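You operate a simulated robot arm through the tools that you are given. There is no shell and no other tool.

You are at the controls of a simulated robot arm. One attempt, no reset.

TASK
Stop the mixer, empty it into the red tub and lock it off.
Fine: by the yellow lever; then wipe the flour off its lid with the sponge; sponge back. What is to be rubbed or washed off counts as gone when no trace of it is left.

The check looks at the end state, three seconds after you hand in, the way a careful person would. Anything else that was tipped, shoved, dropped, spilled or broken makes it a failure. A push-on lid holds only when it is set on centred and level and pressed home; a screw cap is set on level and turned clockwise until tight.

THE ROBOT
A 6-joint arm with a two-finger gripper, fixed in place. Base frame: the origin is on the floor under the middle of its stand, x ahead of it, y to its left, z up. Units: m, rad, N and s.
It reaches about 1.298 m from its shoulder. Its first joint turns from -2.601 to 2.601 rad. Payload 1.57 kg.
The TCP is the grasp point between the finger pads, 0.021 m short of the fingertips. In the tool frame z runs along the fingers and y along their closing line. The gripper opens to 0.07 m; its body begins 0.05 m behind the TCP.
Orientation is that of the tool frame in the base frame, as a unit quaternion [w, x, y, z]. With the fingers straight down and closing along the base's y, the tool's x points along the base's -x, its y along +y and its z along -z.

THE INTERFACE
- The arm moves only by the tool arm_command. Its argument "commands" is a list of rows, each an object (a shift or turn left out is 0, a gripper value left out holds the last) with "delta_pos": the shift along the tool's x, y, z in m, a list of three; "rotation": the turn, a rotation vector about the tool's x, y, z in rad, a list of three; "grip": the gripper command, from -1 (fully open) to 1 (shut), values between in proportion. In form: [{"delta_pos": [x, y, z], "rotation": [rx, ry, rz], "grip": grip}, ...]. A call has 1 to 20 rows; each row shifts and turns the commanded pose from where the row before left it, along the tool's axes as they then stand. Rows are played at 5 a second. More than 0.05 m and 0.15 rad between two rows, or a gripper value outside its range, and nothing of the call is played. A pose out of reach is approached as far as the arm can. The call stops where the force on the tool passes 70 N (or 10 N more than at its start, if that is more) or the arm is blocked; 0.2 s more then pass. The fingers move at their own pace (about 0.1037 m/s each) and stop on an object; they squeeze with about 30 N. The grip force told is the motor's: it shows also when the fingers shut on nothing. Time passes only in rows, and 0.2 s behind the last, so rows that do not move let the fingers close. It gives the time, the measured TCP pose, the force on the tool (base axes), the opening and the grip force at its end, in the units of the frame above (readings bear some noise), with the torque about the TCP (base axes, N m) and any sound that the robot's microphone picked up, and new pictures: "show" is both (left out), scene, wrist or none.
- Cameras (640 x 400 px; columns grow to the right, rows downward): "scene" is fixed at [0.2407, 0.492, 1.3068]; the picture's right is [-0.28, -0.96, 0.00], its down [-0.59, 0.17, -0.79] and it looks along [0.76, -0.22, -0.61] (base axes); focal length 214 px, centre (320, 200). "wrist" rides on the gripper at [0.079, 0.004, -0.081] in the tool frame; the picture's right is [-0.05, 1.00, 0.00], its down [-0.67, -0.04, -0.74] and it looks along [-0.74, -0.04, 0.67] (tool axes); focal length 256 px, centre (320, 200). There is no depth. A picture from a camera that has moved, and an enlarged one, comes with that camera's place and axes in the base frame and with its lens. The place of the scene camera against the robot may be out by one fixed shift of up to 0.025 m in any direction.
- move_column(by): slides the trunk up (or, below 0, down) by that many m; the arm rides with it, the base frame stays. It gives what a move gives, with no picture.
- inspect(camera, box): a new picture of the part [left, top, right, bottom] of that camera's present view, enlarged. The clock stands still meanwhile.
- finish_job(): hands the job in; it is judged then, once.

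Places have to be worked out from the pictures, the camera data and where the tool is seen. Open the gripper and draw the arm clear of the work before you hand the job in, unless the task says otherwise.

The tools are called after "Emit:" as name(argument=value, ...) on one line, values as JSON. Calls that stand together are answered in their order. arm_command: Moves the arm, as the interface text tells. Its arguments: {"type":"object","properties":{"commands":{"type":"array","items":{"type":"object","properties":{"delta_pos":{"type":"array","items":{"type":"number"}},"rotation":{"type":"array","items":{"type":"number"}},"grip":{"type":"number"}}}},"show":{"type":"string","enum":["both","scene","wrist","none"]}},"required":["commands"]} The other tools are called the same way: move_column (by) moves the trunk up or down; inspect (camera, box) takes an enlarged picture of a part of a camera's view; finish_job () hands the job in.

At the start:

```text
clock: 0.0
eef_pos: [0.698, -0.3457, 1.2162]
ee_rot: [0.0, 0.0, 1.0, 0.0]
force: [-0.2, 0.8, 0.6]
ft_torque: [0.01, -0.02, 0.01]
width: 0.0698
finger_force: 0.0
trunk travel left (down, up): [-0.897, 0.073]
```

scene: 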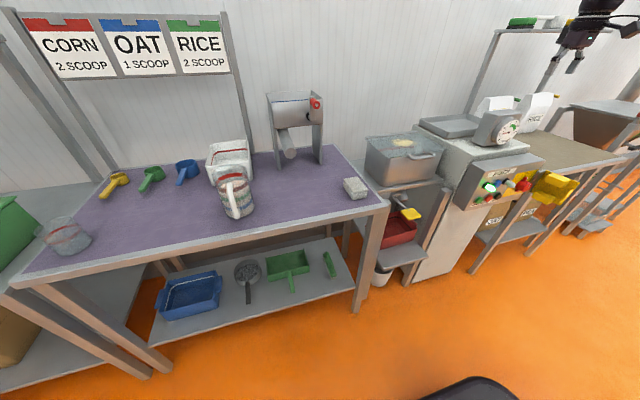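
wrist: 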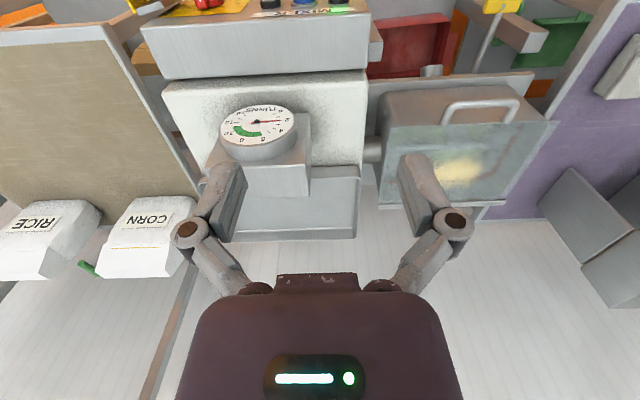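

I'll first look closely at the mixer, its panel and lever, the tub, and the sponge before moving anything.

Emit:
inspect(camera="scene", box=[340, 80, 500, 180])

Emit:
inspect(camera="scene", box=[440, 140, 600, 240])

Emit:
inspect(camera="scene", box=[330, 170, 490, 290])

Emit:
inspect(camera="wrist", box=[140, 0, 400, 160])

Emit:
inspect(camera="wrist", box=[360, 0, 640, 220])

Emit:
inspect(camera="scene", box=[460, 0, 640, 120])

```text
4.00 times, centred on (420, 130) of scene
camera zoom: at [0.2407, 0.492, 1.3068], right [-0.28, -0.96, 0.0], down [-0.59, 0.17, -0.79], along [0.76, -0.22, -0.61], focal length 858 px, centre (-80, 480)
```

zoom: 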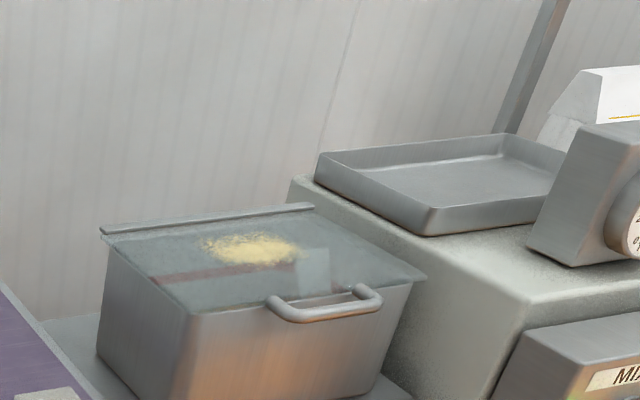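

```text
4.00 times, centred on (520, 190) of scene
camera zoom: at [0.2407, 0.492, 1.3068], right [-0.28, -0.96, 0.0], down [-0.59, 0.17, -0.79], along [0.76, -0.22, -0.61], focal length 858 px, centre (-480, 240)
```

zoom: 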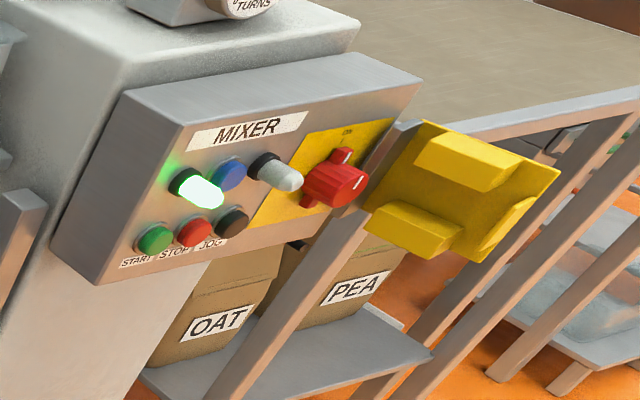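

```text
3.33 times, centred on (410, 230) of scene
camera zoom: at [0.2407, 0.492, 1.3068], right [-0.28, -0.96, 0.0], down [-0.59, 0.17, -0.79], along [0.76, -0.22, -0.61], focal length 715 px, centre (20, 100)
```

zoom: 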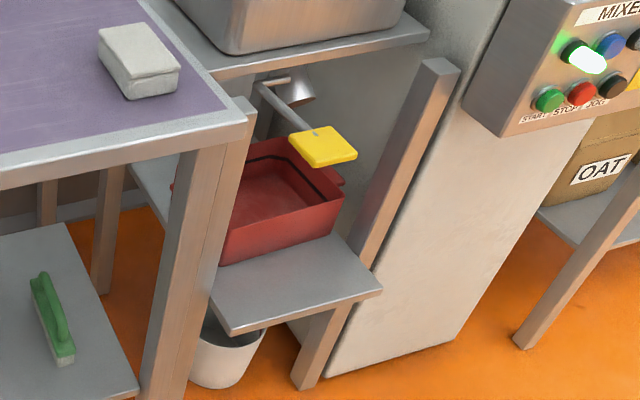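

```text
2.46 times, centred on (270, 80) of wrist
camera zoom: at [0.6178, -0.3434, 1.297], right [0.05, 1.0, 0.0], down [0.67, -0.04, 0.74], along [0.74, -0.04, -0.67], focal length 630 px, centre (443, 495)
```

zoom: 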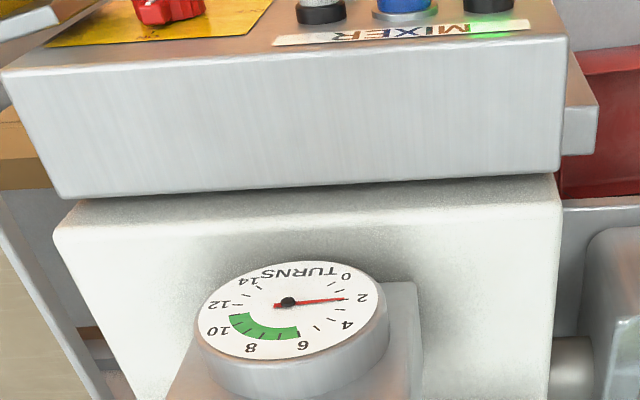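

```text
1.82 times, centred on (500, 110) of wrist
camera zoom: at [0.6178, -0.3434, 1.297], right [0.05, 1.0, 0.0], down [0.67, -0.04, 0.74], along [0.74, -0.04, -0.67], focal length 465 px, centre (-7, 364)
```

zoom: 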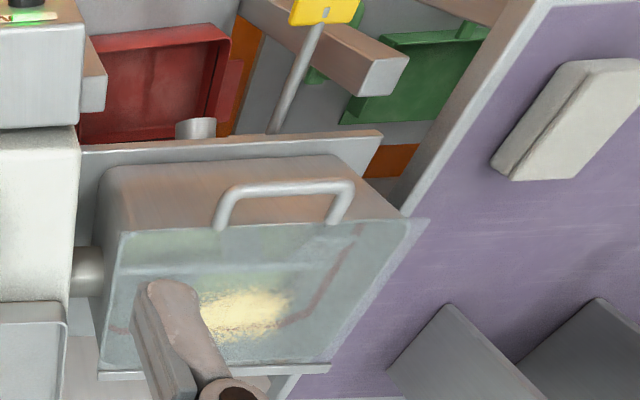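

```text
3.33 times, centred on (550, 60) of scene
camera zoom: at [0.2407, 0.492, 1.3068], right [-0.28, -0.96, 0.0], down [-0.59, 0.17, -0.79], along [0.76, -0.22, -0.61], focal length 715 px, centre (-447, 667)
```

zoom: 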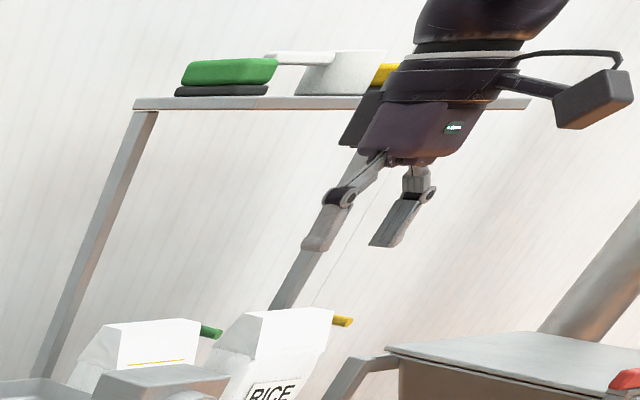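

The dial reads about 2 turns with a green band at 6–10, so the mixer should probably be stopped while the needle is in the green. I'll back the arm off and lower it so the wrist camera can read the panel, and I'll note how fast the needle moves.

Emit:
arm_command(commands=[{"delta_pos": [0.042, 0, 0.025]}, {"delta_pos": [0.042, 0, 0.025]}, {"delta_pos": [0.042, 0, 0.025]}, {"delta_pos": [0.042, 0, 0.025]}, {"delta_pos": [0.042, 0, 0.025]}, {"delta_pos": [0.042, 0, 0.025]}])

```text
clock: 1.4
eef_pos: [0.4434, -0.3489, 1.2155]
ee_rot: [0.001, 0.001, 1.0, 0.0]
force: [-0.5, 0.5, 0.2]
ft_torque: [-0.01, -0.01, 0.02]
width: 0.0704
finger_force: 0.0
out of reach, approached as far as the arm can: row 1, 2, 3, 4, 5, 6
trunk travel left (down, up): [-0.897, 0.073]
camera wrist: at [0.3638, -0.3446, 1.2972], right [0.05, 1.0, 0.0], down [0.67, -0.04, 0.75], along [0.74, -0.04, -0.67], focal length 256 px, centre (320, 200)
```

scene: 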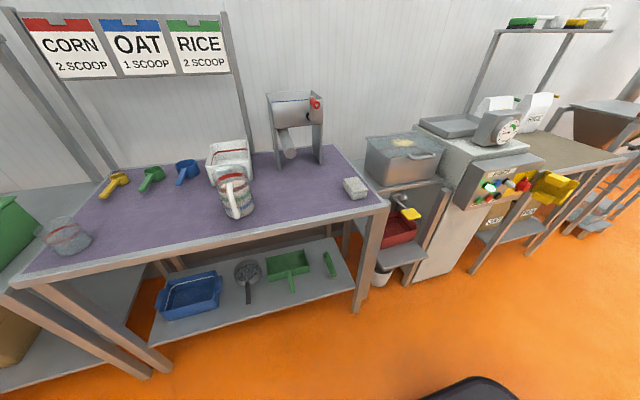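
wrist: 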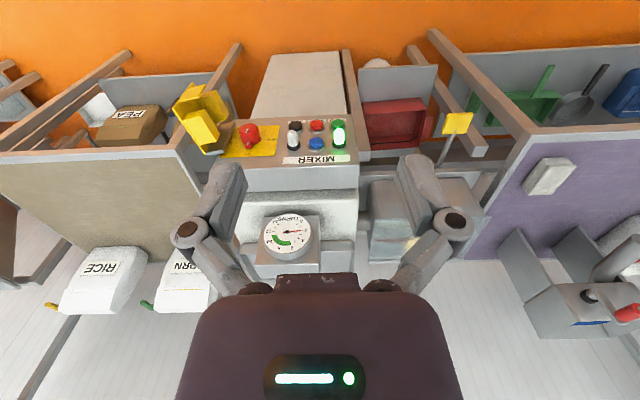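

The arm couldn't go lower in this pose, so the trunk will have to come down. I'll enlarge the panel, dial and lockout cover in this view.

Emit:
inspect(camera="wrist", box=[160, 70, 370, 200])

Emit:
inspect(camera="wrist", box=[240, 190, 340, 270])

Emit:
inspect(camera="wrist", box=[340, 50, 500, 180])

Emit:
inspect(camera="scene", box=[470, 100, 550, 150])

```text
3.05 times, centred on (265, 135) of wrist
camera zoom: at [0.3638, -0.3446, 1.2972], right [0.05, 1.0, 0.0], down [0.67, -0.04, 0.75], along [0.74, -0.04, -0.67], focal length 780 px, centre (488, 398)
```

zoom: 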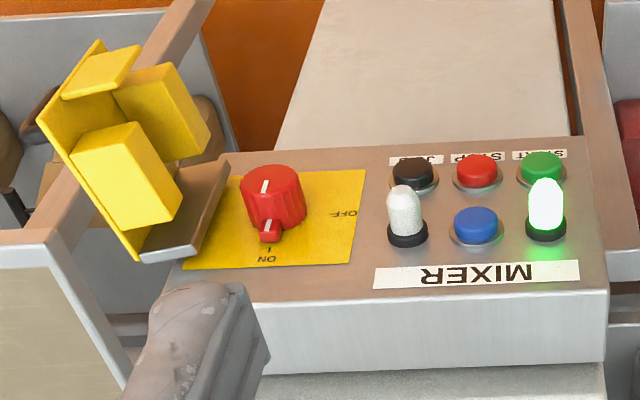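

```text
5.00 times, centred on (290, 230) of wrist
camera zoom: at [0.3638, -0.3446, 1.2972], right [0.05, 1.0, 0.0], down [0.67, -0.04, 0.75], along [0.74, -0.04, -0.67], focal length 1280 px, centre (470, 50)
```

zoom: 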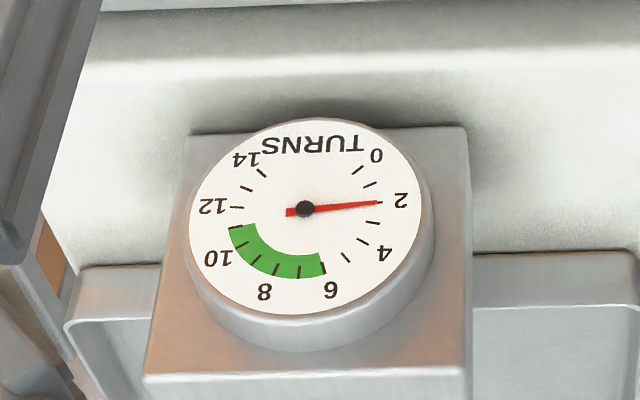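

```text
3.08 times, centred on (420, 115) of wrist
camera zoom: at [0.3638, -0.3446, 1.2972], right [0.05, 1.0, 0.0], down [0.67, -0.04, 0.75], along [0.74, -0.04, -0.67], focal length 788 px, centre (12, 462)
```

zoom: 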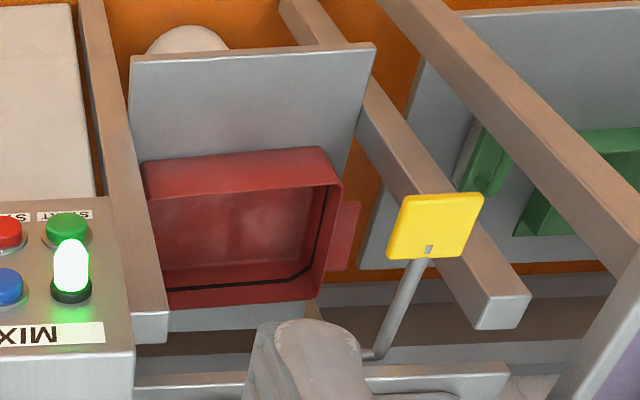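

```text
8.00 times, centred on (510, 125) of scene
camera zoom: at [0.2407, 0.492, 1.3068], right [-0.28, -0.96, 0.0], down [-0.59, 0.17, -0.79], along [0.76, -0.22, -0.61], focal length 1716 px, centre (-1200, 800)
```

zoom: 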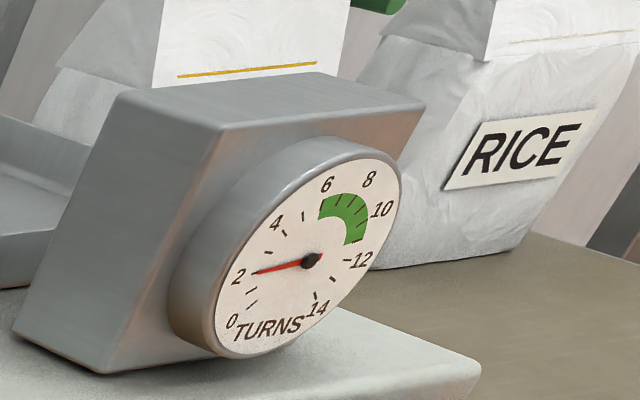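

The needle is barely past 2, so it creeps slowly. Next I'll inspect the top shelf and the grey block on the purple table to tell which is the sponge.

Emit:
inspect(camera="scene", box=[500, 0, 620, 60])

Emit:
inspect(camera="scene", box=[320, 160, 400, 220])

Emit:
inspect(camera="scene", box=[480, 150, 640, 250])

Emit:
inspect(camera="wrist", box=[480, 120, 640, 220])

Emit:
inspect(camera="scene", box=[150, 230, 370, 340])

```text
5.33 times, centred on (560, 30) of scene
camera zoom: at [0.2407, 0.492, 1.3068], right [-0.28, -0.96, 0.0], down [-0.59, 0.17, -0.79], along [0.76, -0.22, -0.61], focal length 1144 px, centre (-960, 1107)
```

zoom: 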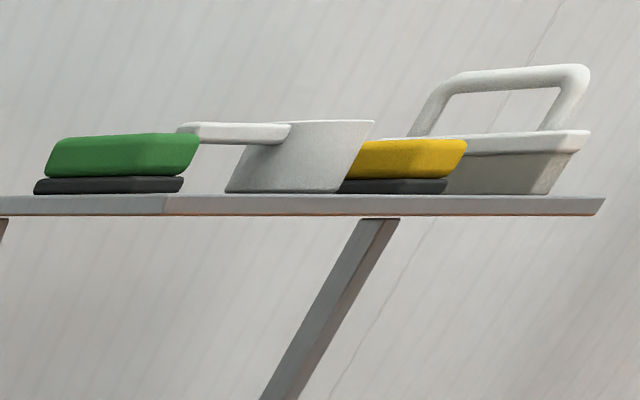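

```text
6.67 times, centred on (360, 190) of scene
camera zoom: at [0.2407, 0.492, 1.3068], right [-0.28, -0.96, 0.0], down [-0.59, 0.17, -0.79], along [0.76, -0.22, -0.61], focal length 1430 px, centre (53, 267)
```

zoom: 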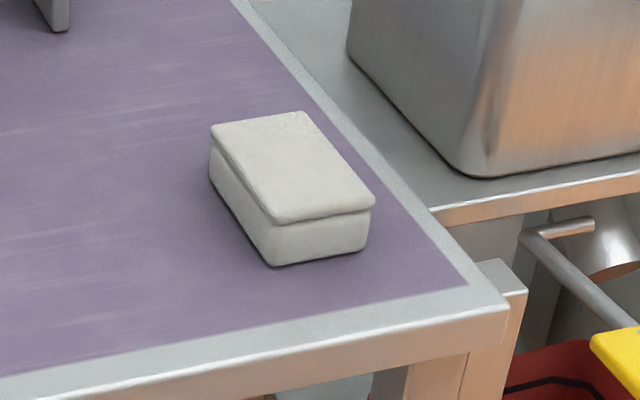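

```text
4.00 times, centred on (560, 200) of scene
camera zoom: at [0.2407, 0.492, 1.3068], right [-0.28, -0.96, 0.0], down [-0.59, 0.17, -0.79], along [0.76, -0.22, -0.61], focal length 858 px, centre (-640, 200)
```

zoom: 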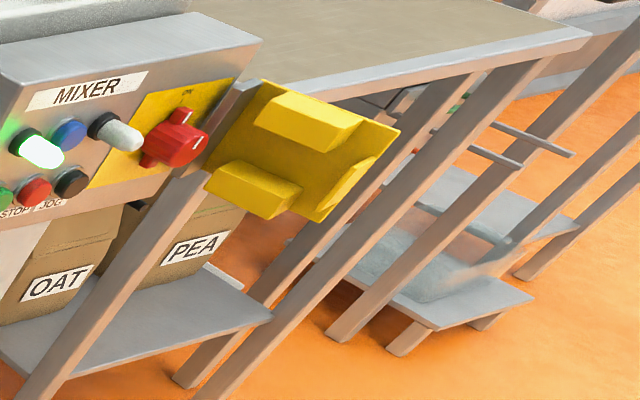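

```text
4.00 times, centred on (560, 170) of wrist
camera zoom: at [0.3638, -0.3446, 1.2972], right [0.05, 1.0, 0.0], down [0.67, -0.04, 0.75], along [0.74, -0.04, -0.67], focal length 1024 px, centre (-640, 320)
```

zoom: 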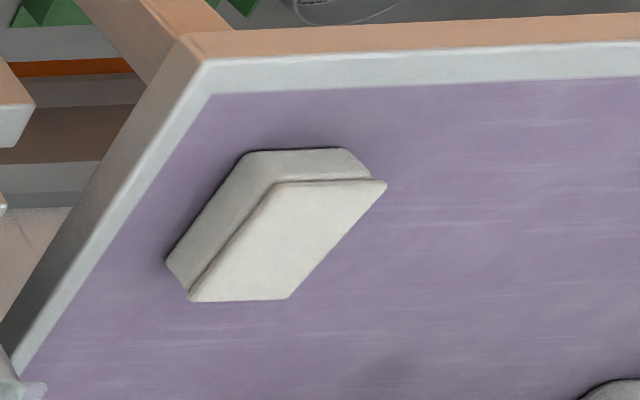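

```text
2.91 times, centred on (260, 285) of scene
camera zoom: at [0.2407, 0.492, 1.3068], right [-0.28, -0.96, 0.0], down [-0.59, 0.17, -0.79], along [0.76, -0.22, -0.61], focal length 624 px, centre (494, -47)
```

zoom: 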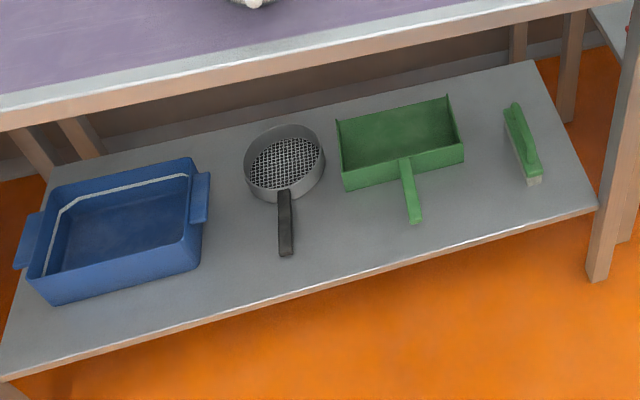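

The panel face looks vertical, facing the robot at about x≈0.70, with the blue button near [0.70, -0.37, 0.82] and STOP a little lower. I'll lower the trunk so the arm can work at panel height, with nothing below x≈0.65 in the way.

Emit:
move_column(by=-0.3)

Emit:
inspect(camera="scene", box=[470, 100, 550, 150])

Emit:
inspect(camera="wrist", box=[0, 0, 640, 400])

```text
clock: 4.4
eef_pos: [0.4451, -0.3494, 0.9161]
ee_rot: [0.0, 0.0, 1.0, 0.0]
force: [0.7, -0.4, 1.1]
ft_torque: [-0.06, -0.01, -0.01]
width: 0.0701
finger_force: 0.1
trunk travel left (down, up): [-0.597, 0.373]
```

```text
8.00 times, centred on (510, 125) of scene
camera zoom: at [0.2407, 0.492, 1.3068], right [-0.28, -0.96, 0.0], down [-0.59, 0.17, -0.79], along [0.76, -0.22, -0.61], focal length 1716 px, centre (-1200, 800)
```

zoom: 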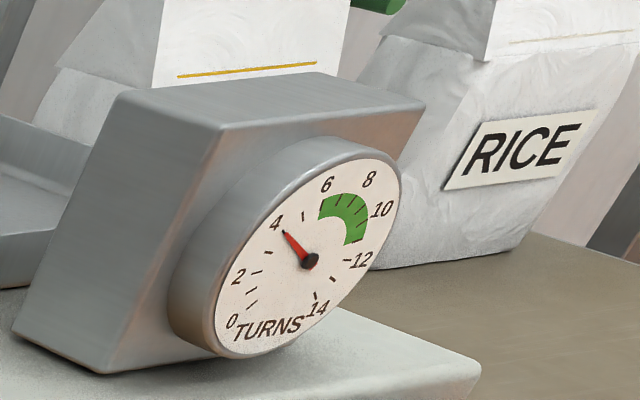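

```text
1.00 times, centred on (320, 200) of wrist (not enlarged: the box is as wide or as high as the picture)
camera zoom: at [0.3653, -0.3446, 0.9971], right [0.05, 1.0, 0.0], down [0.67, -0.04, 0.74], along [0.74, -0.04, -0.67], focal length 256 px, centre (320, 200)
```

zoom: 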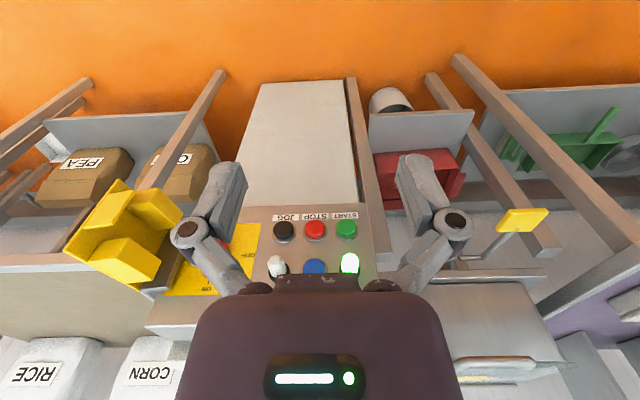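

The dial jumped to about 4 in those 3 seconds, so the stop window is roughly 4–10 s away. STOP works out at about [0.703, -0.372, 0.754]. I'll lower the trunk 0.16 m so the TCP sits at button height, then check the dial again.

Emit:
move_column(by=-0.16)

Emit:
inspect(camera="scene", box=[470, 100, 550, 150])

Emit:
inspect(camera="wrist", box=[0, 0, 640, 400])

```text
clock: 6.2
eef_pos: [0.4437, -0.3491, 0.7558]
ee_rot: [0.0, 0.0, 1.0, 0.001]
force: [-0.2, 0.3, 0.1]
ft_torque: [-0.03, -0.02, 0.0]
width: 0.07
finger_force: 0.0
trunk travel left (down, up): [-0.437, 0.533]
```

```text
8.00 times, centred on (510, 125) of scene
camera zoom: at [0.2407, 0.492, 1.3068], right [-0.28, -0.96, 0.0], down [-0.59, 0.17, -0.79], along [0.76, -0.22, -0.61], focal length 1716 px, centre (-1200, 800)
```

zoom: 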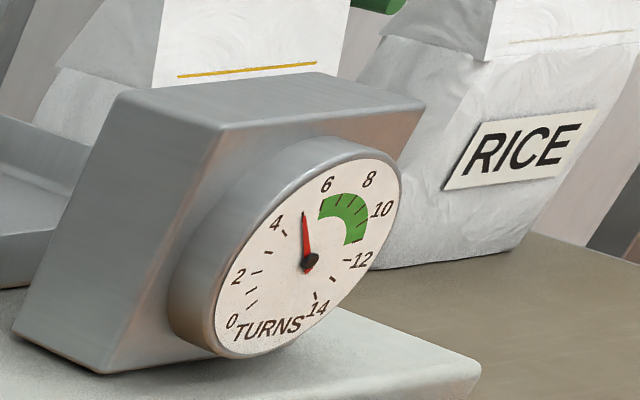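

```text
1.00 times, centred on (320, 200) of wrist (not enlarged: the box is as wide or as high as the picture)
camera zoom: at [0.3653, -0.3447, 0.8371], right [0.05, 1.0, 0.0], down [0.67, -0.04, 0.74], along [0.74, -0.04, -0.67], focal length 256 px, centre (320, 200)
```

zoom: 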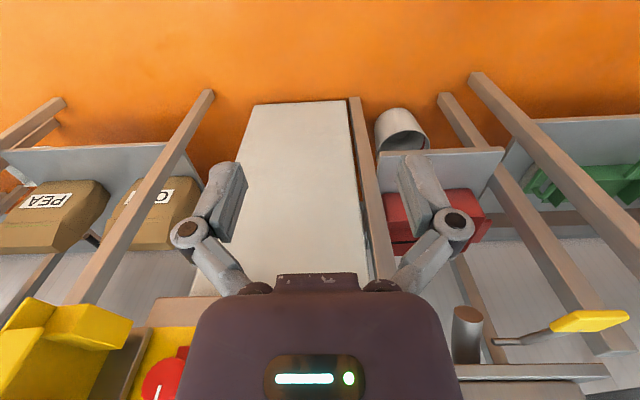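

The dial reads about 5 at t=6.2, so roughly 0.55 turns/s, which leaves enough time. Now I'll pitch the gripper to point forward with the fingers shut, stopping short of STOP.

Emit:
arm_command(commands=[{"delta_pos": [-0.016, -0.0021, 0], "rotation": [0, -0.1428, 0], "grip": 1}, {"delta_pos": [-0.01584, -0.0021, 0.00228], "rotation": [0, -0.1428, 0], "grip": 1}, {"delta_pos": [-0.01535, -0.0021, 0.00451], "rotation": [0, -0.1428, 0], "grip": 1}, {"delta_pos": [-0.01455, -0.0021, 0.00665], "rotation": [0, -0.1428, 0], "grip": 1}, {"delta_pos": [-0.01346, -0.0021, 0.00865], "rotation": [0, -0.1428, 0], "grip": 1}, {"delta_pos": [-0.01209, -0.0021, 0.01048], "rotation": [0, -0.1428, 0], "grip": 1}, {"delta_pos": [-0.01048, -0.0021, 0.01209], "rotation": [0, -0.1428, 0], "grip": 1}, {"delta_pos": [-0.00865, -0.0021, 0.01346], "rotation": [0, -0.1428, 0], "grip": 1}, {"delta_pos": [-0.00665, -0.0021, 0.01455], "rotation": [0, -0.1428, 0], "grip": 1}, {"delta_pos": [-0.00451, -0.0021, 0.01535], "rotation": [0, -0.1428, 0], "grip": 1}, {"delta_pos": [-0.00228, -0.0021, 0.01584], "rotation": [0, -0.1428, 0], "grip": 1}])

Emit:
inspect(camera="scene", box=[470, 100, 550, 150])

```text
clock: 8.6
eef_pos: [0.6204, -0.37, 0.9416]
ee_rot: [0.707, 0.001, 0.707, -0.001]
force: [0.4, 0.1, -0.2]
ft_torque: [-0.04, 0.02, 0.01]
width: 0.0
finger_force: 28.8
out of reach, approached as far as the arm can: row 2, 3, 4, 5, 6, 7, 8, 9, 10, 11
trunk travel left (down, up): [-0.437, 0.533]
camera wrist: at [0.5398, -0.3672, 0.8626], right [0.0, 1.0, 0.05], down [-0.75, -0.03, 0.67], along [0.67, -0.04, 0.74], focal length 256 px, centre (320, 200)
```

scene: 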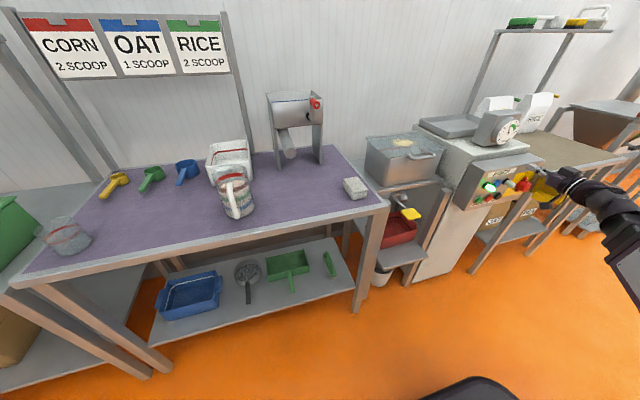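
wrist: 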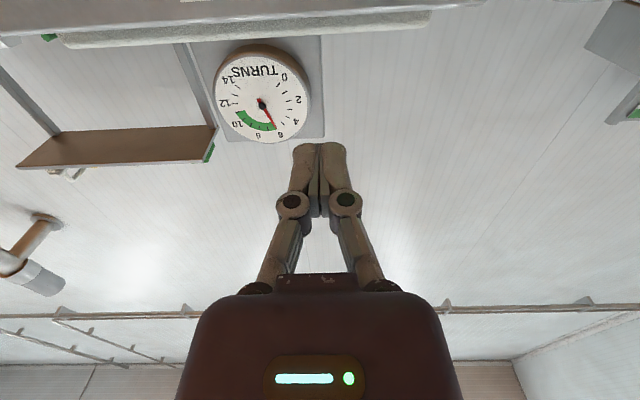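

```text
8.00 times, centred on (510, 125) of scene
camera zoom: at [0.2407, 0.492, 1.3068], right [-0.28, -0.96, 0.0], down [-0.59, 0.17, -0.79], along [0.76, -0.22, -0.61], focal length 1716 px, centre (-1200, 800)
```

zoom: 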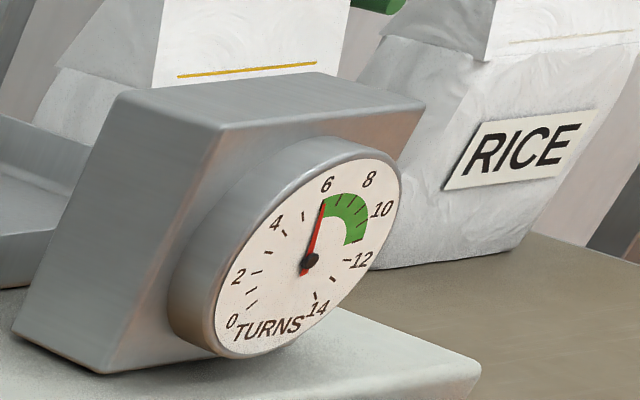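

The needle is at 6, the start of the green. The wrist seems bound to a height relative to the trunk, leaving the TCP at z 0.942, so I'll lower the trunk another 0.187 m to bring the fingertips level with STOP.

Emit:
move_column(by=-0.187)

Emit:
inspect(camera="scene", box=[440, 100, 600, 220])

Emit:
inspect(camera="wrist", box=[0, 0, 640, 400])

```text
clock: 10.7
eef_pos: [0.6213, -0.3709, 0.7542]
ee_rot: [0.707, 0.001, 0.708, -0.001]
force: [-0.6, -0.3, 0.3]
ft_torque: [-0.03, -0.01, -0.05]
width: 0.0001
finger_force: 29.0
trunk travel left (down, up): [-0.25, 0.72]
```

```text
3.33 times, centred on (520, 160) of scene
camera zoom: at [0.2407, 0.492, 1.3068], right [-0.28, -0.96, 0.0], down [-0.59, 0.17, -0.79], along [0.76, -0.22, -0.61], focal length 715 px, centre (-347, 333)
```

zoom: 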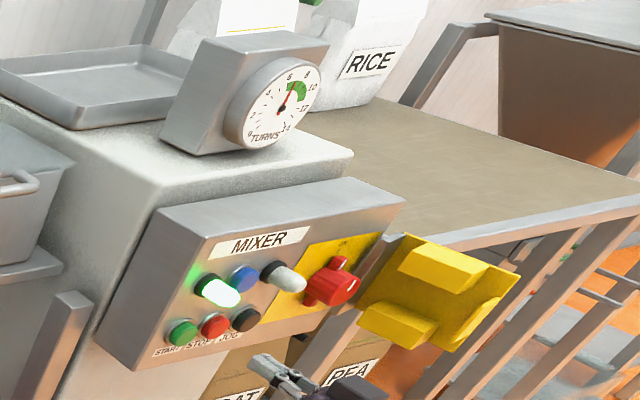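

```text
1.00 times, centred on (320, 200) of wrist (not enlarged: the box is as wide or as high as the picture)
camera zoom: at [0.5395, -0.3669, 0.6756], right [0.0, 1.0, 0.05], down [-0.74, -0.03, 0.67], along [0.67, -0.04, 0.74], focal length 256 px, centre (320, 200)
```

zoom: 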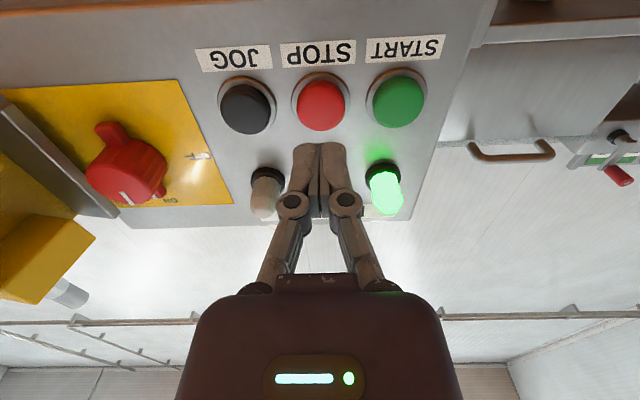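

The needle is near 7 and the shut fingers line up with STOP in the wrist view, with the cap front at about x=0.69. I'll push forward gently now.

Emit:
arm_command(commands=[{"delta_pos": [0, 0, 0.025]}, {"delta_pos": [0, 0, 0.018]}, {"delta_pos": [0, 0, 0.005]}, {"delta_pos": [0, 0, 0.004]}])

Emit:
inspect(camera="scene", box=[440, 100, 600, 220])

```text
clock: 11.7
eef_pos: [0.6728, -0.3703, 0.754]
ee_rot: [0.707, -0.001, 0.707, 0.001]
force: [-0.1, -0.2, -0.2]
ft_torque: [0.02, -0.04, -0.01]
width: 0.0059
finger_force: 29.1
trunk travel left (down, up): [-0.25, 0.72]
camera wrist: at [0.5915, -0.367, 0.6756], right [0.0, 1.0, 0.05], down [-0.74, -0.03, 0.67], along [0.67, -0.04, 0.74], focal length 256 px, centre (320, 200)
```

scene: 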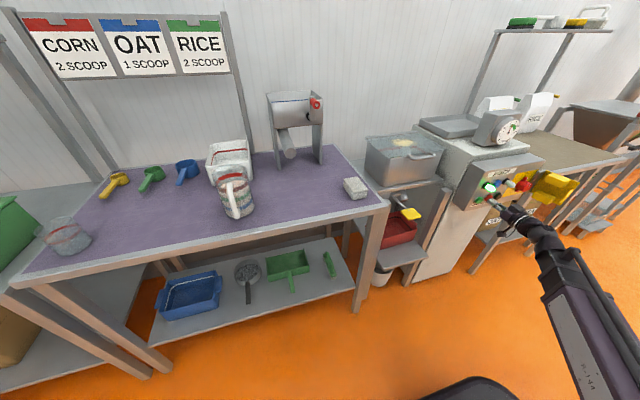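
wrist: 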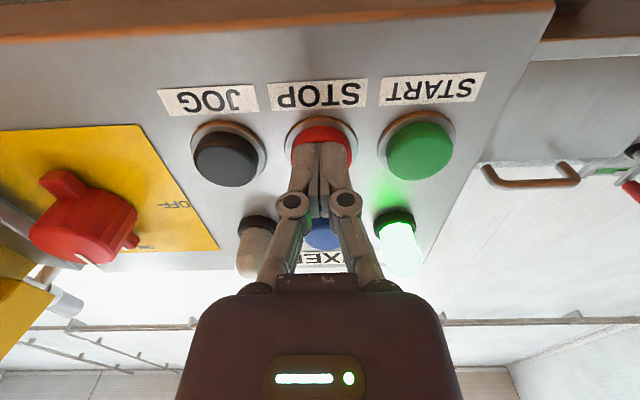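

```text
3.33 times, centred on (520, 160) of scene
camera zoom: at [0.2407, 0.492, 1.3068], right [-0.28, -0.96, 0.0], down [-0.59, 0.17, -0.79], along [0.76, -0.22, -0.61], focal length 715 px, centre (-347, 333)
```

zoom: 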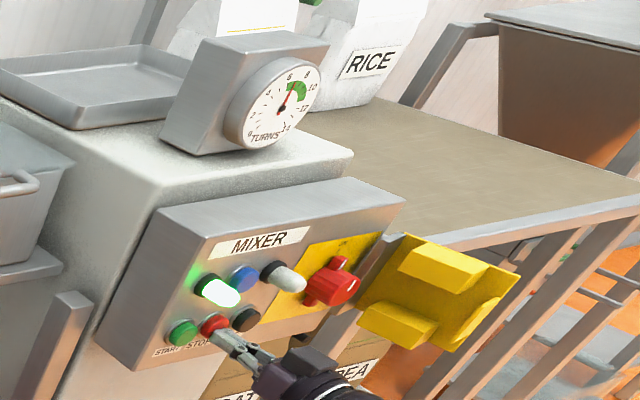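

The fingertips are at the cap but the lamp is still lit. I'll push a bit further.

Emit:
arm_command(commands=[{"delta_pos": [0, 0, 0.004]}, {"delta_pos": [0, 0, 0.004]}, {"delta_pos": [0, 0, 0.003]}])

Emit:
inspect(camera="scene", box=[440, 100, 600, 220])

```text
clock: 12.5
eef_pos: [0.6811, -0.3711, 0.7544]
ee_rot: [0.706, 0.0, 0.708, -0.001]
force: [-26.4, 1.8, -7.7]
ft_torque: [-0.02, 0.14, 0.05]
width: 0.0058
finger_force: 29.1
trunk travel left (down, up): [-0.25, 0.72]
heard: click
camera wrist: at [0.6005, -0.367, 0.6759], right [0.0, 1.0, 0.05], down [-0.74, -0.03, 0.67], along [0.67, -0.04, 0.74], focal length 256 px, centre (320, 200)
```

scene: 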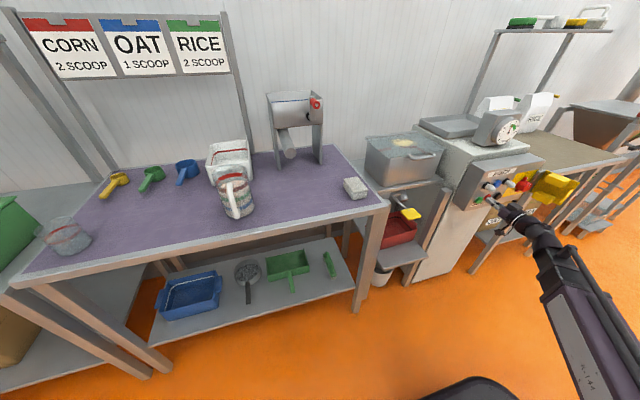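
wrist: 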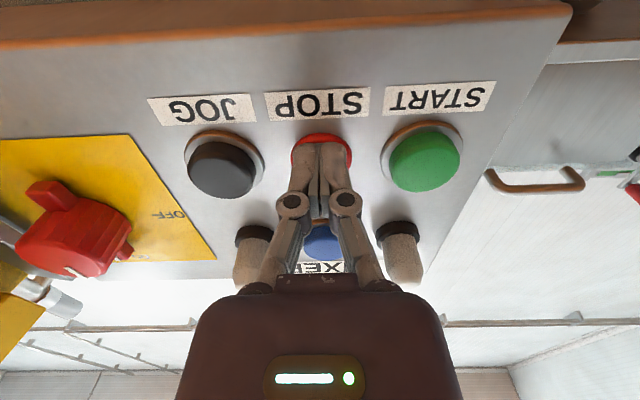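

```text
3.33 times, centred on (520, 160) of scene
camera zoom: at [0.2407, 0.492, 1.3068], right [-0.28, -0.96, 0.0], down [-0.59, 0.17, -0.79], along [0.76, -0.22, -0.61], focal length 715 px, centre (-347, 333)
```

zoom: 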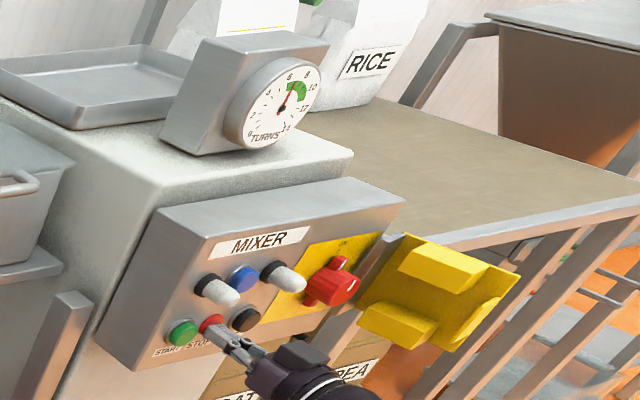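

The microphone heard a click and the running lamp is out, with the needle at about 7, inside the green. I'll back away and swing toward the discharge lever, paddle at roughly [0.72, -0.025, 0.737], tilting to look at the spout and tub.

Emit:
arm_command(commands=[{"delta_pos": [0, 0, -0.03]}, {"delta_pos": [0, 0, -0.04]}, {"delta_pos": [0, 0, -0.04]}, {"delta_pos": [0, 0.045, 0], "rotation": [0, 0.125, 0]}, {"delta_pos": [0, 0.045, 0], "rotation": [0, 0.125, 0]}, {"delta_pos": [0, 0.045, 0], "rotation": [0, 0.125, 0]}, {"delta_pos": [0, 0.045, 0], "rotation": [0, 0.125, 0]}, {"delta_pos": [0, 0.045, 0], "rotation": [0, 0.125, 0]}, {"delta_pos": [0, 0.045, 0], "rotation": [0, 0.125, 0]}])

Emit:
inspect(camera="scene", box=[440, 100, 600, 220])

```text
clock: 14.5
eef_pos: [0.6502, -0.1553, 0.6278]
ee_rot: [0.399, 0.001, 0.917, 0.0]
force: [-0.7, 0.0, -0.1]
ft_torque: [0.0, -0.01, 0.03]
width: 0.0003
finger_force: 28.3
out of reach, approached as far as the arm can: row 4, 5, 6, 7, 8, 9
trunk travel left (down, up): [-0.25, 0.72]
camera wrist: at [0.5371, -0.1525, 0.6254], right [0.04, 1.0, 0.04], down [-0.09, -0.04, 1.0], along [1.0, -0.04, 0.09], focal length 256 px, centre (320, 200)
```

scene: 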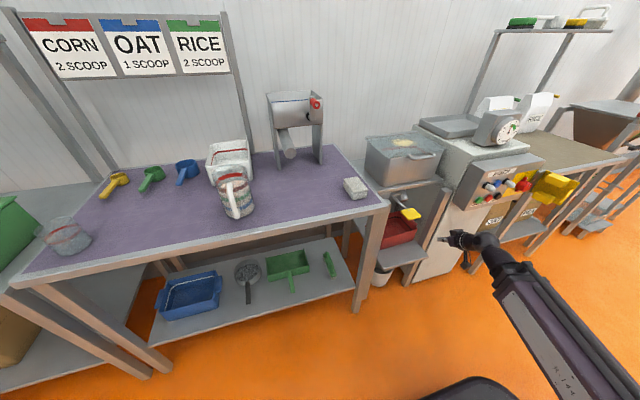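
wrist: 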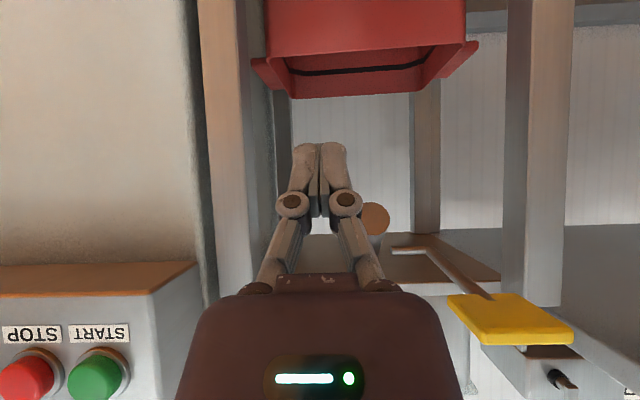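

```text
3.33 times, centred on (520, 160) of scene
camera zoom: at [0.2407, 0.492, 1.3068], right [-0.28, -0.96, 0.0], down [-0.59, 0.17, -0.79], along [0.76, -0.22, -0.61], focal length 715 px, centre (-347, 333)
```

zoom: 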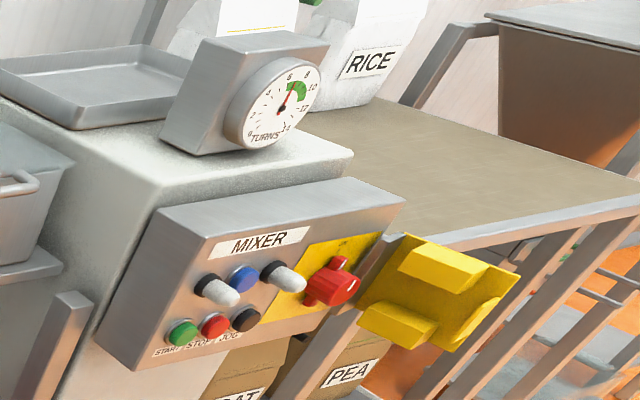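

The pose readings show the wrist height is set only by the trunk: the pitch centre sits about 0.186 m behind the TCP at a fixed z of 0.754 now. I'll plan with that. Let me enlarge the lever and spout in this view, which is upside down.

Emit:
inspect(camera="wrist", box=[340, 180, 600, 360])

Emit:
inspect(camera="wrist", box=[220, 0, 520, 190])

Emit:
inspect(camera="scene", box=[360, 180, 440, 290])

```text
2.22 times, centred on (470, 270) of wrist
camera zoom: at [0.5371, -0.1525, 0.6254], right [0.04, 1.0, 0.04], down [-0.09, -0.04, 1.0], along [1.0, -0.04, 0.09], focal length 569 px, centre (-13, 44)
```

zoom: 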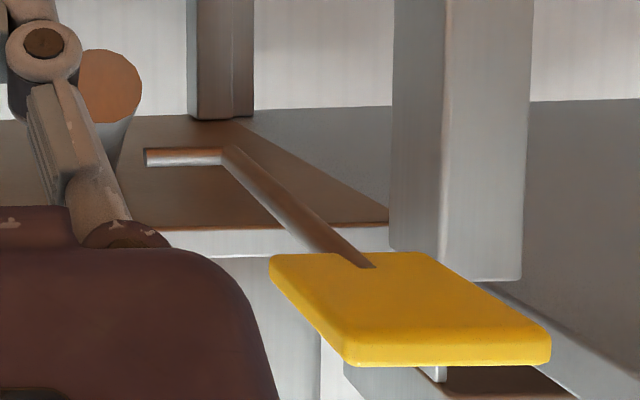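

```text
2.11 times, centred on (370, 95) of wrist
camera zoom: at [0.5371, -0.1525, 0.6254], right [0.04, 1.0, 0.04], down [-0.09, -0.04, 1.0], along [1.0, -0.04, 0.09], focal length 539 px, centre (215, 421)
```

zoom: 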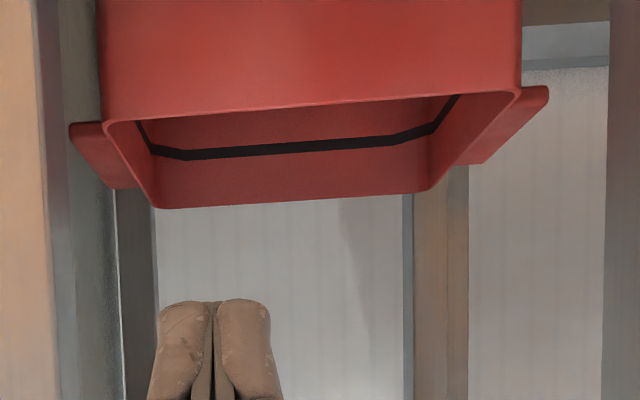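

```text
3.64 times, centred on (400, 235) of scene
camera zoom: at [0.2407, 0.492, 1.3068], right [-0.28, -0.96, 0.0], down [-0.59, 0.17, -0.79], along [0.76, -0.22, -0.61], focal length 780 px, centre (29, 73)
```

zoom: 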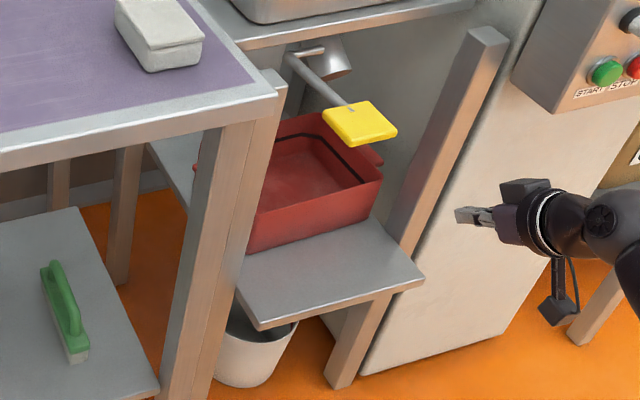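

The tub rim works out at x 0.83–0.99, y −0.215–0.0, z≈0.49, and the spout at about [0.89, -0.09] sits well over it. The lever pivots on a y-axis shaft near [0.88, 0.73] and points at the robot, so it needs pressing down. I'll raise the trunk slightly, level the gripper and line up in front of the paddle.

Emit:
move_column(by=0.035)

Emit:
arm_command(commands=[{"delta_pos": [-0.00913, 0.026, -0.02218], "rotation": [0, -0.15, 0]}, {"delta_pos": [-0.01424, 0.026, -0.02186], "rotation": [0, -0.15, 0]}, {"delta_pos": [-0.01897, 0.026, -0.02027], "rotation": [0, -0.15, 0]}, {"delta_pos": [-0.02302, 0.026, -0.01759], "rotation": [0, -0.15, 0]}, {"delta_pos": [-0.026, 0.026, -0.01404], "rotation": [0, -0.15, 0]}])

```text
clock: 15.3
eef_pos: [0.6501, -0.1559, 0.6621]
ee_rot: [0.399, 0.001, 0.917, -0.001]
force: [-0.1, 0.2, 0.8]
ft_torque: [0.02, 0.05, 0.01]
width: 0.0
finger_force: 29.1
trunk travel left (down, up): [-0.285, 0.685]
```

```text
clock: 16.5
eef_pos: [0.7204, -0.0553, 0.7876]
ee_rot: [0.704, -0.007, 0.71, -0.009]
force: [0.3, 0.1, 0.5]
ft_torque: [0.0, 0.09, -0.04]
width: 0.0001
finger_force: 28.8
out of reach, approached as far as the arm can: row 1, 2, 3, 4, 5
trunk travel left (down, up): [-0.285, 0.685]
camera wrist: at [0.6389, -0.0538, 0.7095], right [0.0, 1.0, 0.03], down [-0.74, -0.02, 0.67], along [0.67, -0.02, 0.74], focal length 256 px, centre (320, 200)
```

scene: 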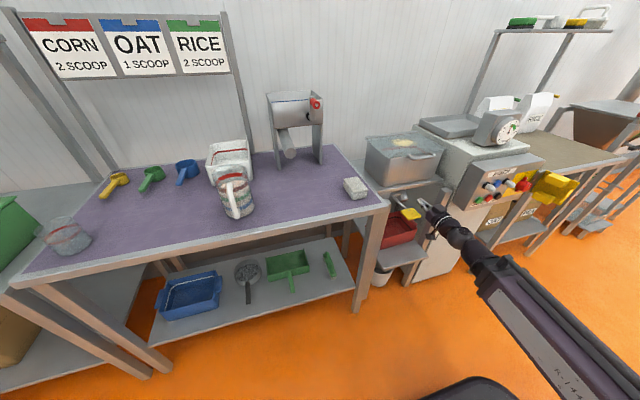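
wrist: 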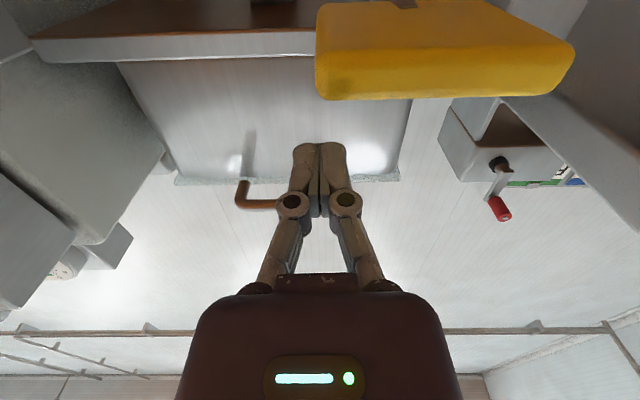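

The wrist also has a minimum radius of about 0.537 m from the base axis, which left the fingers at x≈0.72, above the paddle without touching. I'll centre over the paddle in y at about -0.03, square up, and then lower onto it.

Emit:
arm_command(commands=[{"delta_pos": [0, 0.012, 0.002], "rotation": [-0.0028, -0.0085, 0.0226]}, {"delta_pos": [0, 0.012, 0.002]}, {"delta_pos": [0, 0, 0]}], show="wrist")

Emit:
move_column(by=-0.025)

Emit:
inspect(camera="wrist", box=[160, 0, 640, 300])

Emit:
inspect(camera="scene", box=[360, 170, 480, 270])

```text
clock: 17.3
eef_pos: [0.725, -0.0308, 0.7908]
ee_rot: [0.709, 0.007, 0.705, 0.009]
force: [0.2, -0.6, 0.4]
ft_torque: [0.03, 0.01, 0.04]
width: 0.0
finger_force: 29.0
trunk travel left (down, up): [-0.285, 0.685]
camera wrist: at [0.6446, -0.0252, 0.7113], right [0.0, 1.0, 0.08], down [-0.75, -0.05, 0.66], along [0.66, -0.06, 0.75], focal length 256 px, centre (320, 200)
```

wrist: 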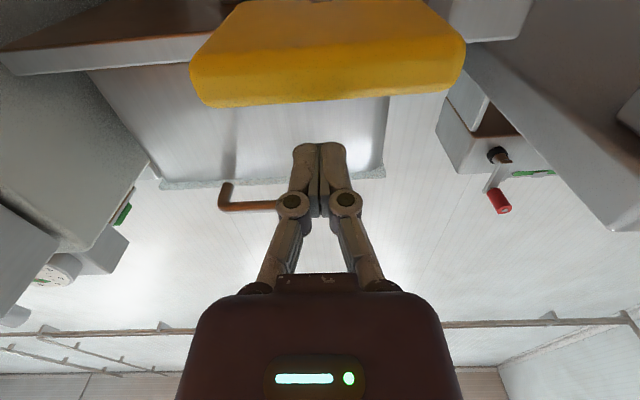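

```text
clock: 18.0
eef_pos: [0.726, -0.0313, 0.7652]
ee_rot: [0.709, 0.008, 0.705, 0.008]
force: [0.6, -0.4, -0.8]
ft_torque: [0.0, 0.03, 0.01]
width: 0.0
finger_force: 28.3
trunk travel left (down, up): [-0.26, 0.71]
```

```text
1.33 times, centred on (400, 150) of wrist
camera zoom: at [0.6446, -0.0253, 0.6863], right [0.0, 1.0, 0.08], down [-0.75, -0.05, 0.66], along [0.66, -0.06, 0.75], focal length 341 px, centre (213, 267)
```

zoom: 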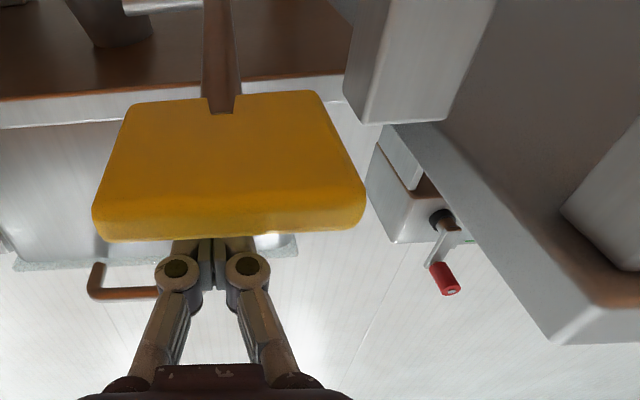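

```text
4.00 times, centred on (420, 220) of scene
camera zoom: at [0.2407, 0.492, 1.3068], right [-0.28, -0.96, 0.0], down [-0.59, 0.17, -0.79], along [0.76, -0.22, -0.61], focal length 858 px, centre (-80, 120)
```

zoom: 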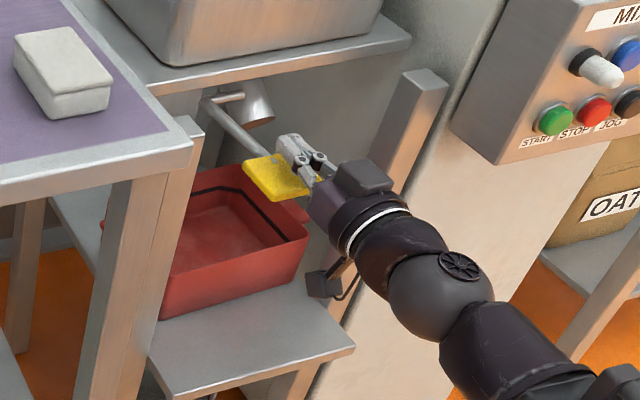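

The fingers are centred just above the paddle. I'll pitch them down along the lever's arc, about 30° of travel first, and check force and flow.

Emit:
arm_command(commands=[{"delta_pos": [0.0172, 0, -0.002], "rotation": [0, 0.0925, 0]}, {"delta_pos": [0.01815, 0, -0.0021], "rotation": [0, 0.0975, 0]}, {"delta_pos": [0.0172, 0, 0.0026], "rotation": [0, 0.096, 0]}, {"delta_pos": [0.0165, 0, 0.0055], "rotation": [0, 0.099, 0]}, {"delta_pos": [0.0147, 0, 0.008], "rotation": [0, 0.098, 0]}])

Emit:
inspect(camera="scene", box=[360, 170, 480, 270])

```text
clock: 19.2
eef_pos: [0.7244, -0.0289, 0.6969]
ee_rot: [0.552, 0.003, 0.834, 0.011]
force: [-6.4, 4.2, 70.3]
ft_torque: [0.02, -0.98, 0.01]
width: 0.0061
finger_force: 28.9
out of reach, approached as far as the arm can: row 1
trunk travel left (down, up): [-0.26, 0.71]
camera wrist: at [0.6187, -0.0242, 0.6557], right [0.01, 1.0, 0.07], down [-0.43, -0.06, 0.9], along [0.9, -0.04, 0.42], focal length 256 px, centre (320, 200)
```

scene: 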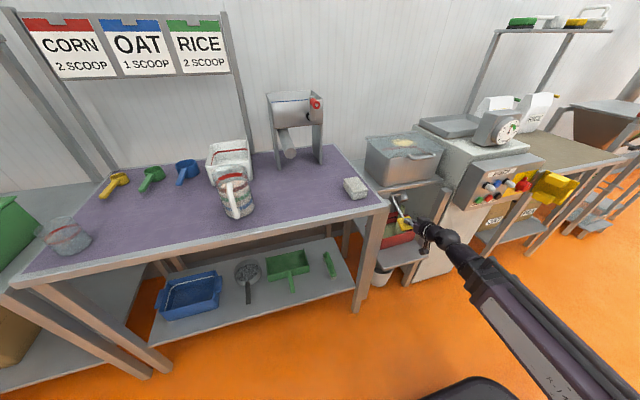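
wrist: 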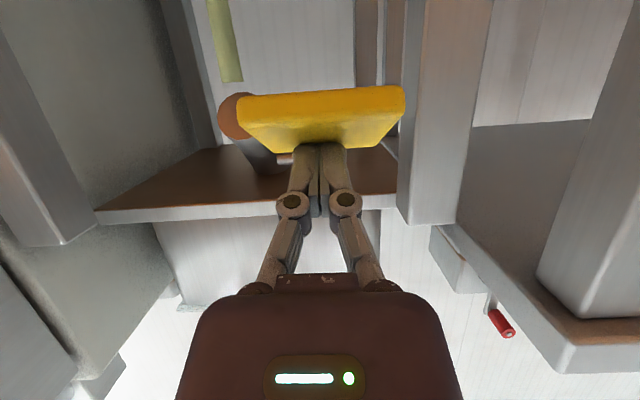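

```text
4.00 times, centred on (420, 220) of scene
camera zoom: at [0.2407, 0.492, 1.3068], right [-0.28, -0.96, 0.0], down [-0.59, 0.17, -0.79], along [0.76, -0.22, -0.61], focal length 858 px, centre (-80, 120)
```

zoom: 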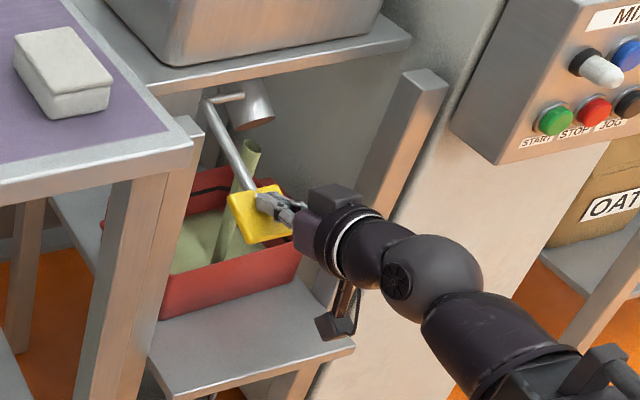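

The mix is now streaming into the tub. The tool force is 70 N, so the lever is probably at its stop. I'll ease back a few millimetres and hold while it drains.

Emit:
arm_command(commands=[{"delta_pos": [-0.003, 0, 0], "rotation": [0, -0.016, 0]}, {}, {}, {}])

Emit:
inspect(camera="scene", box=[360, 170, 480, 270])

```text
clock: 20.2
eef_pos: [0.7237, -0.0286, 0.6961]
ee_rot: [0.555, 0.001, 0.832, 0.012]
force: [-33.3, 7.3, 54.7]
ft_torque: [0.16, -0.36, -0.28]
width: 0.0062
finger_force: 28.7
trunk travel left (down, up): [-0.26, 0.71]
camera wrist: at [0.6187, -0.0245, 0.655], right [0.01, 1.0, 0.07], down [-0.43, -0.06, 0.9], along [0.9, -0.04, 0.43], focal length 256 px, centre (320, 200)
```

scene: 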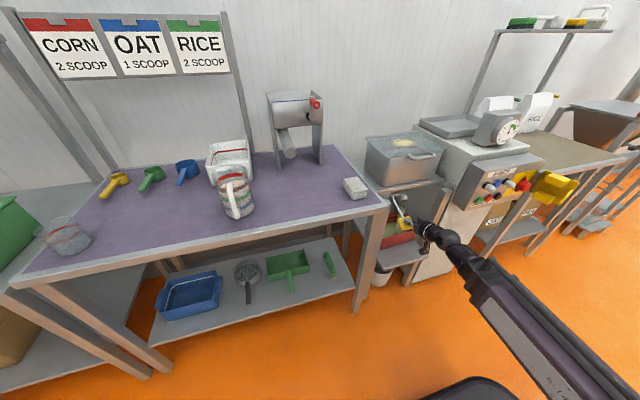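
wrist: 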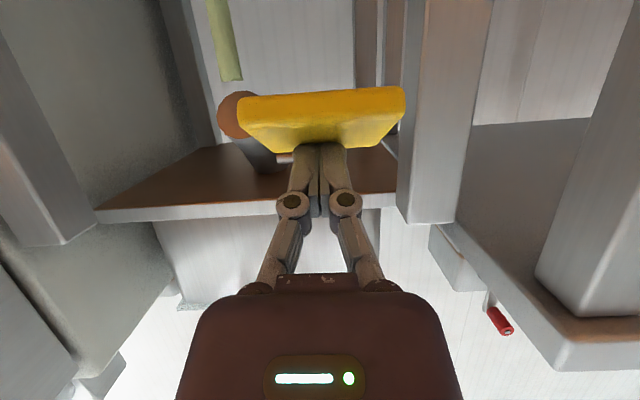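

```text
4.00 times, centred on (420, 220) of scene
camera zoom: at [0.2407, 0.492, 1.3068], right [-0.28, -0.96, 0.0], down [-0.59, 0.17, -0.79], along [0.76, -0.22, -0.61], focal length 858 px, centre (-80, 120)
```

zoom: 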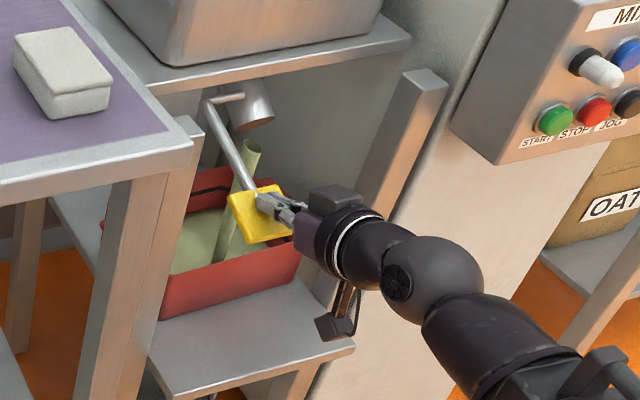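

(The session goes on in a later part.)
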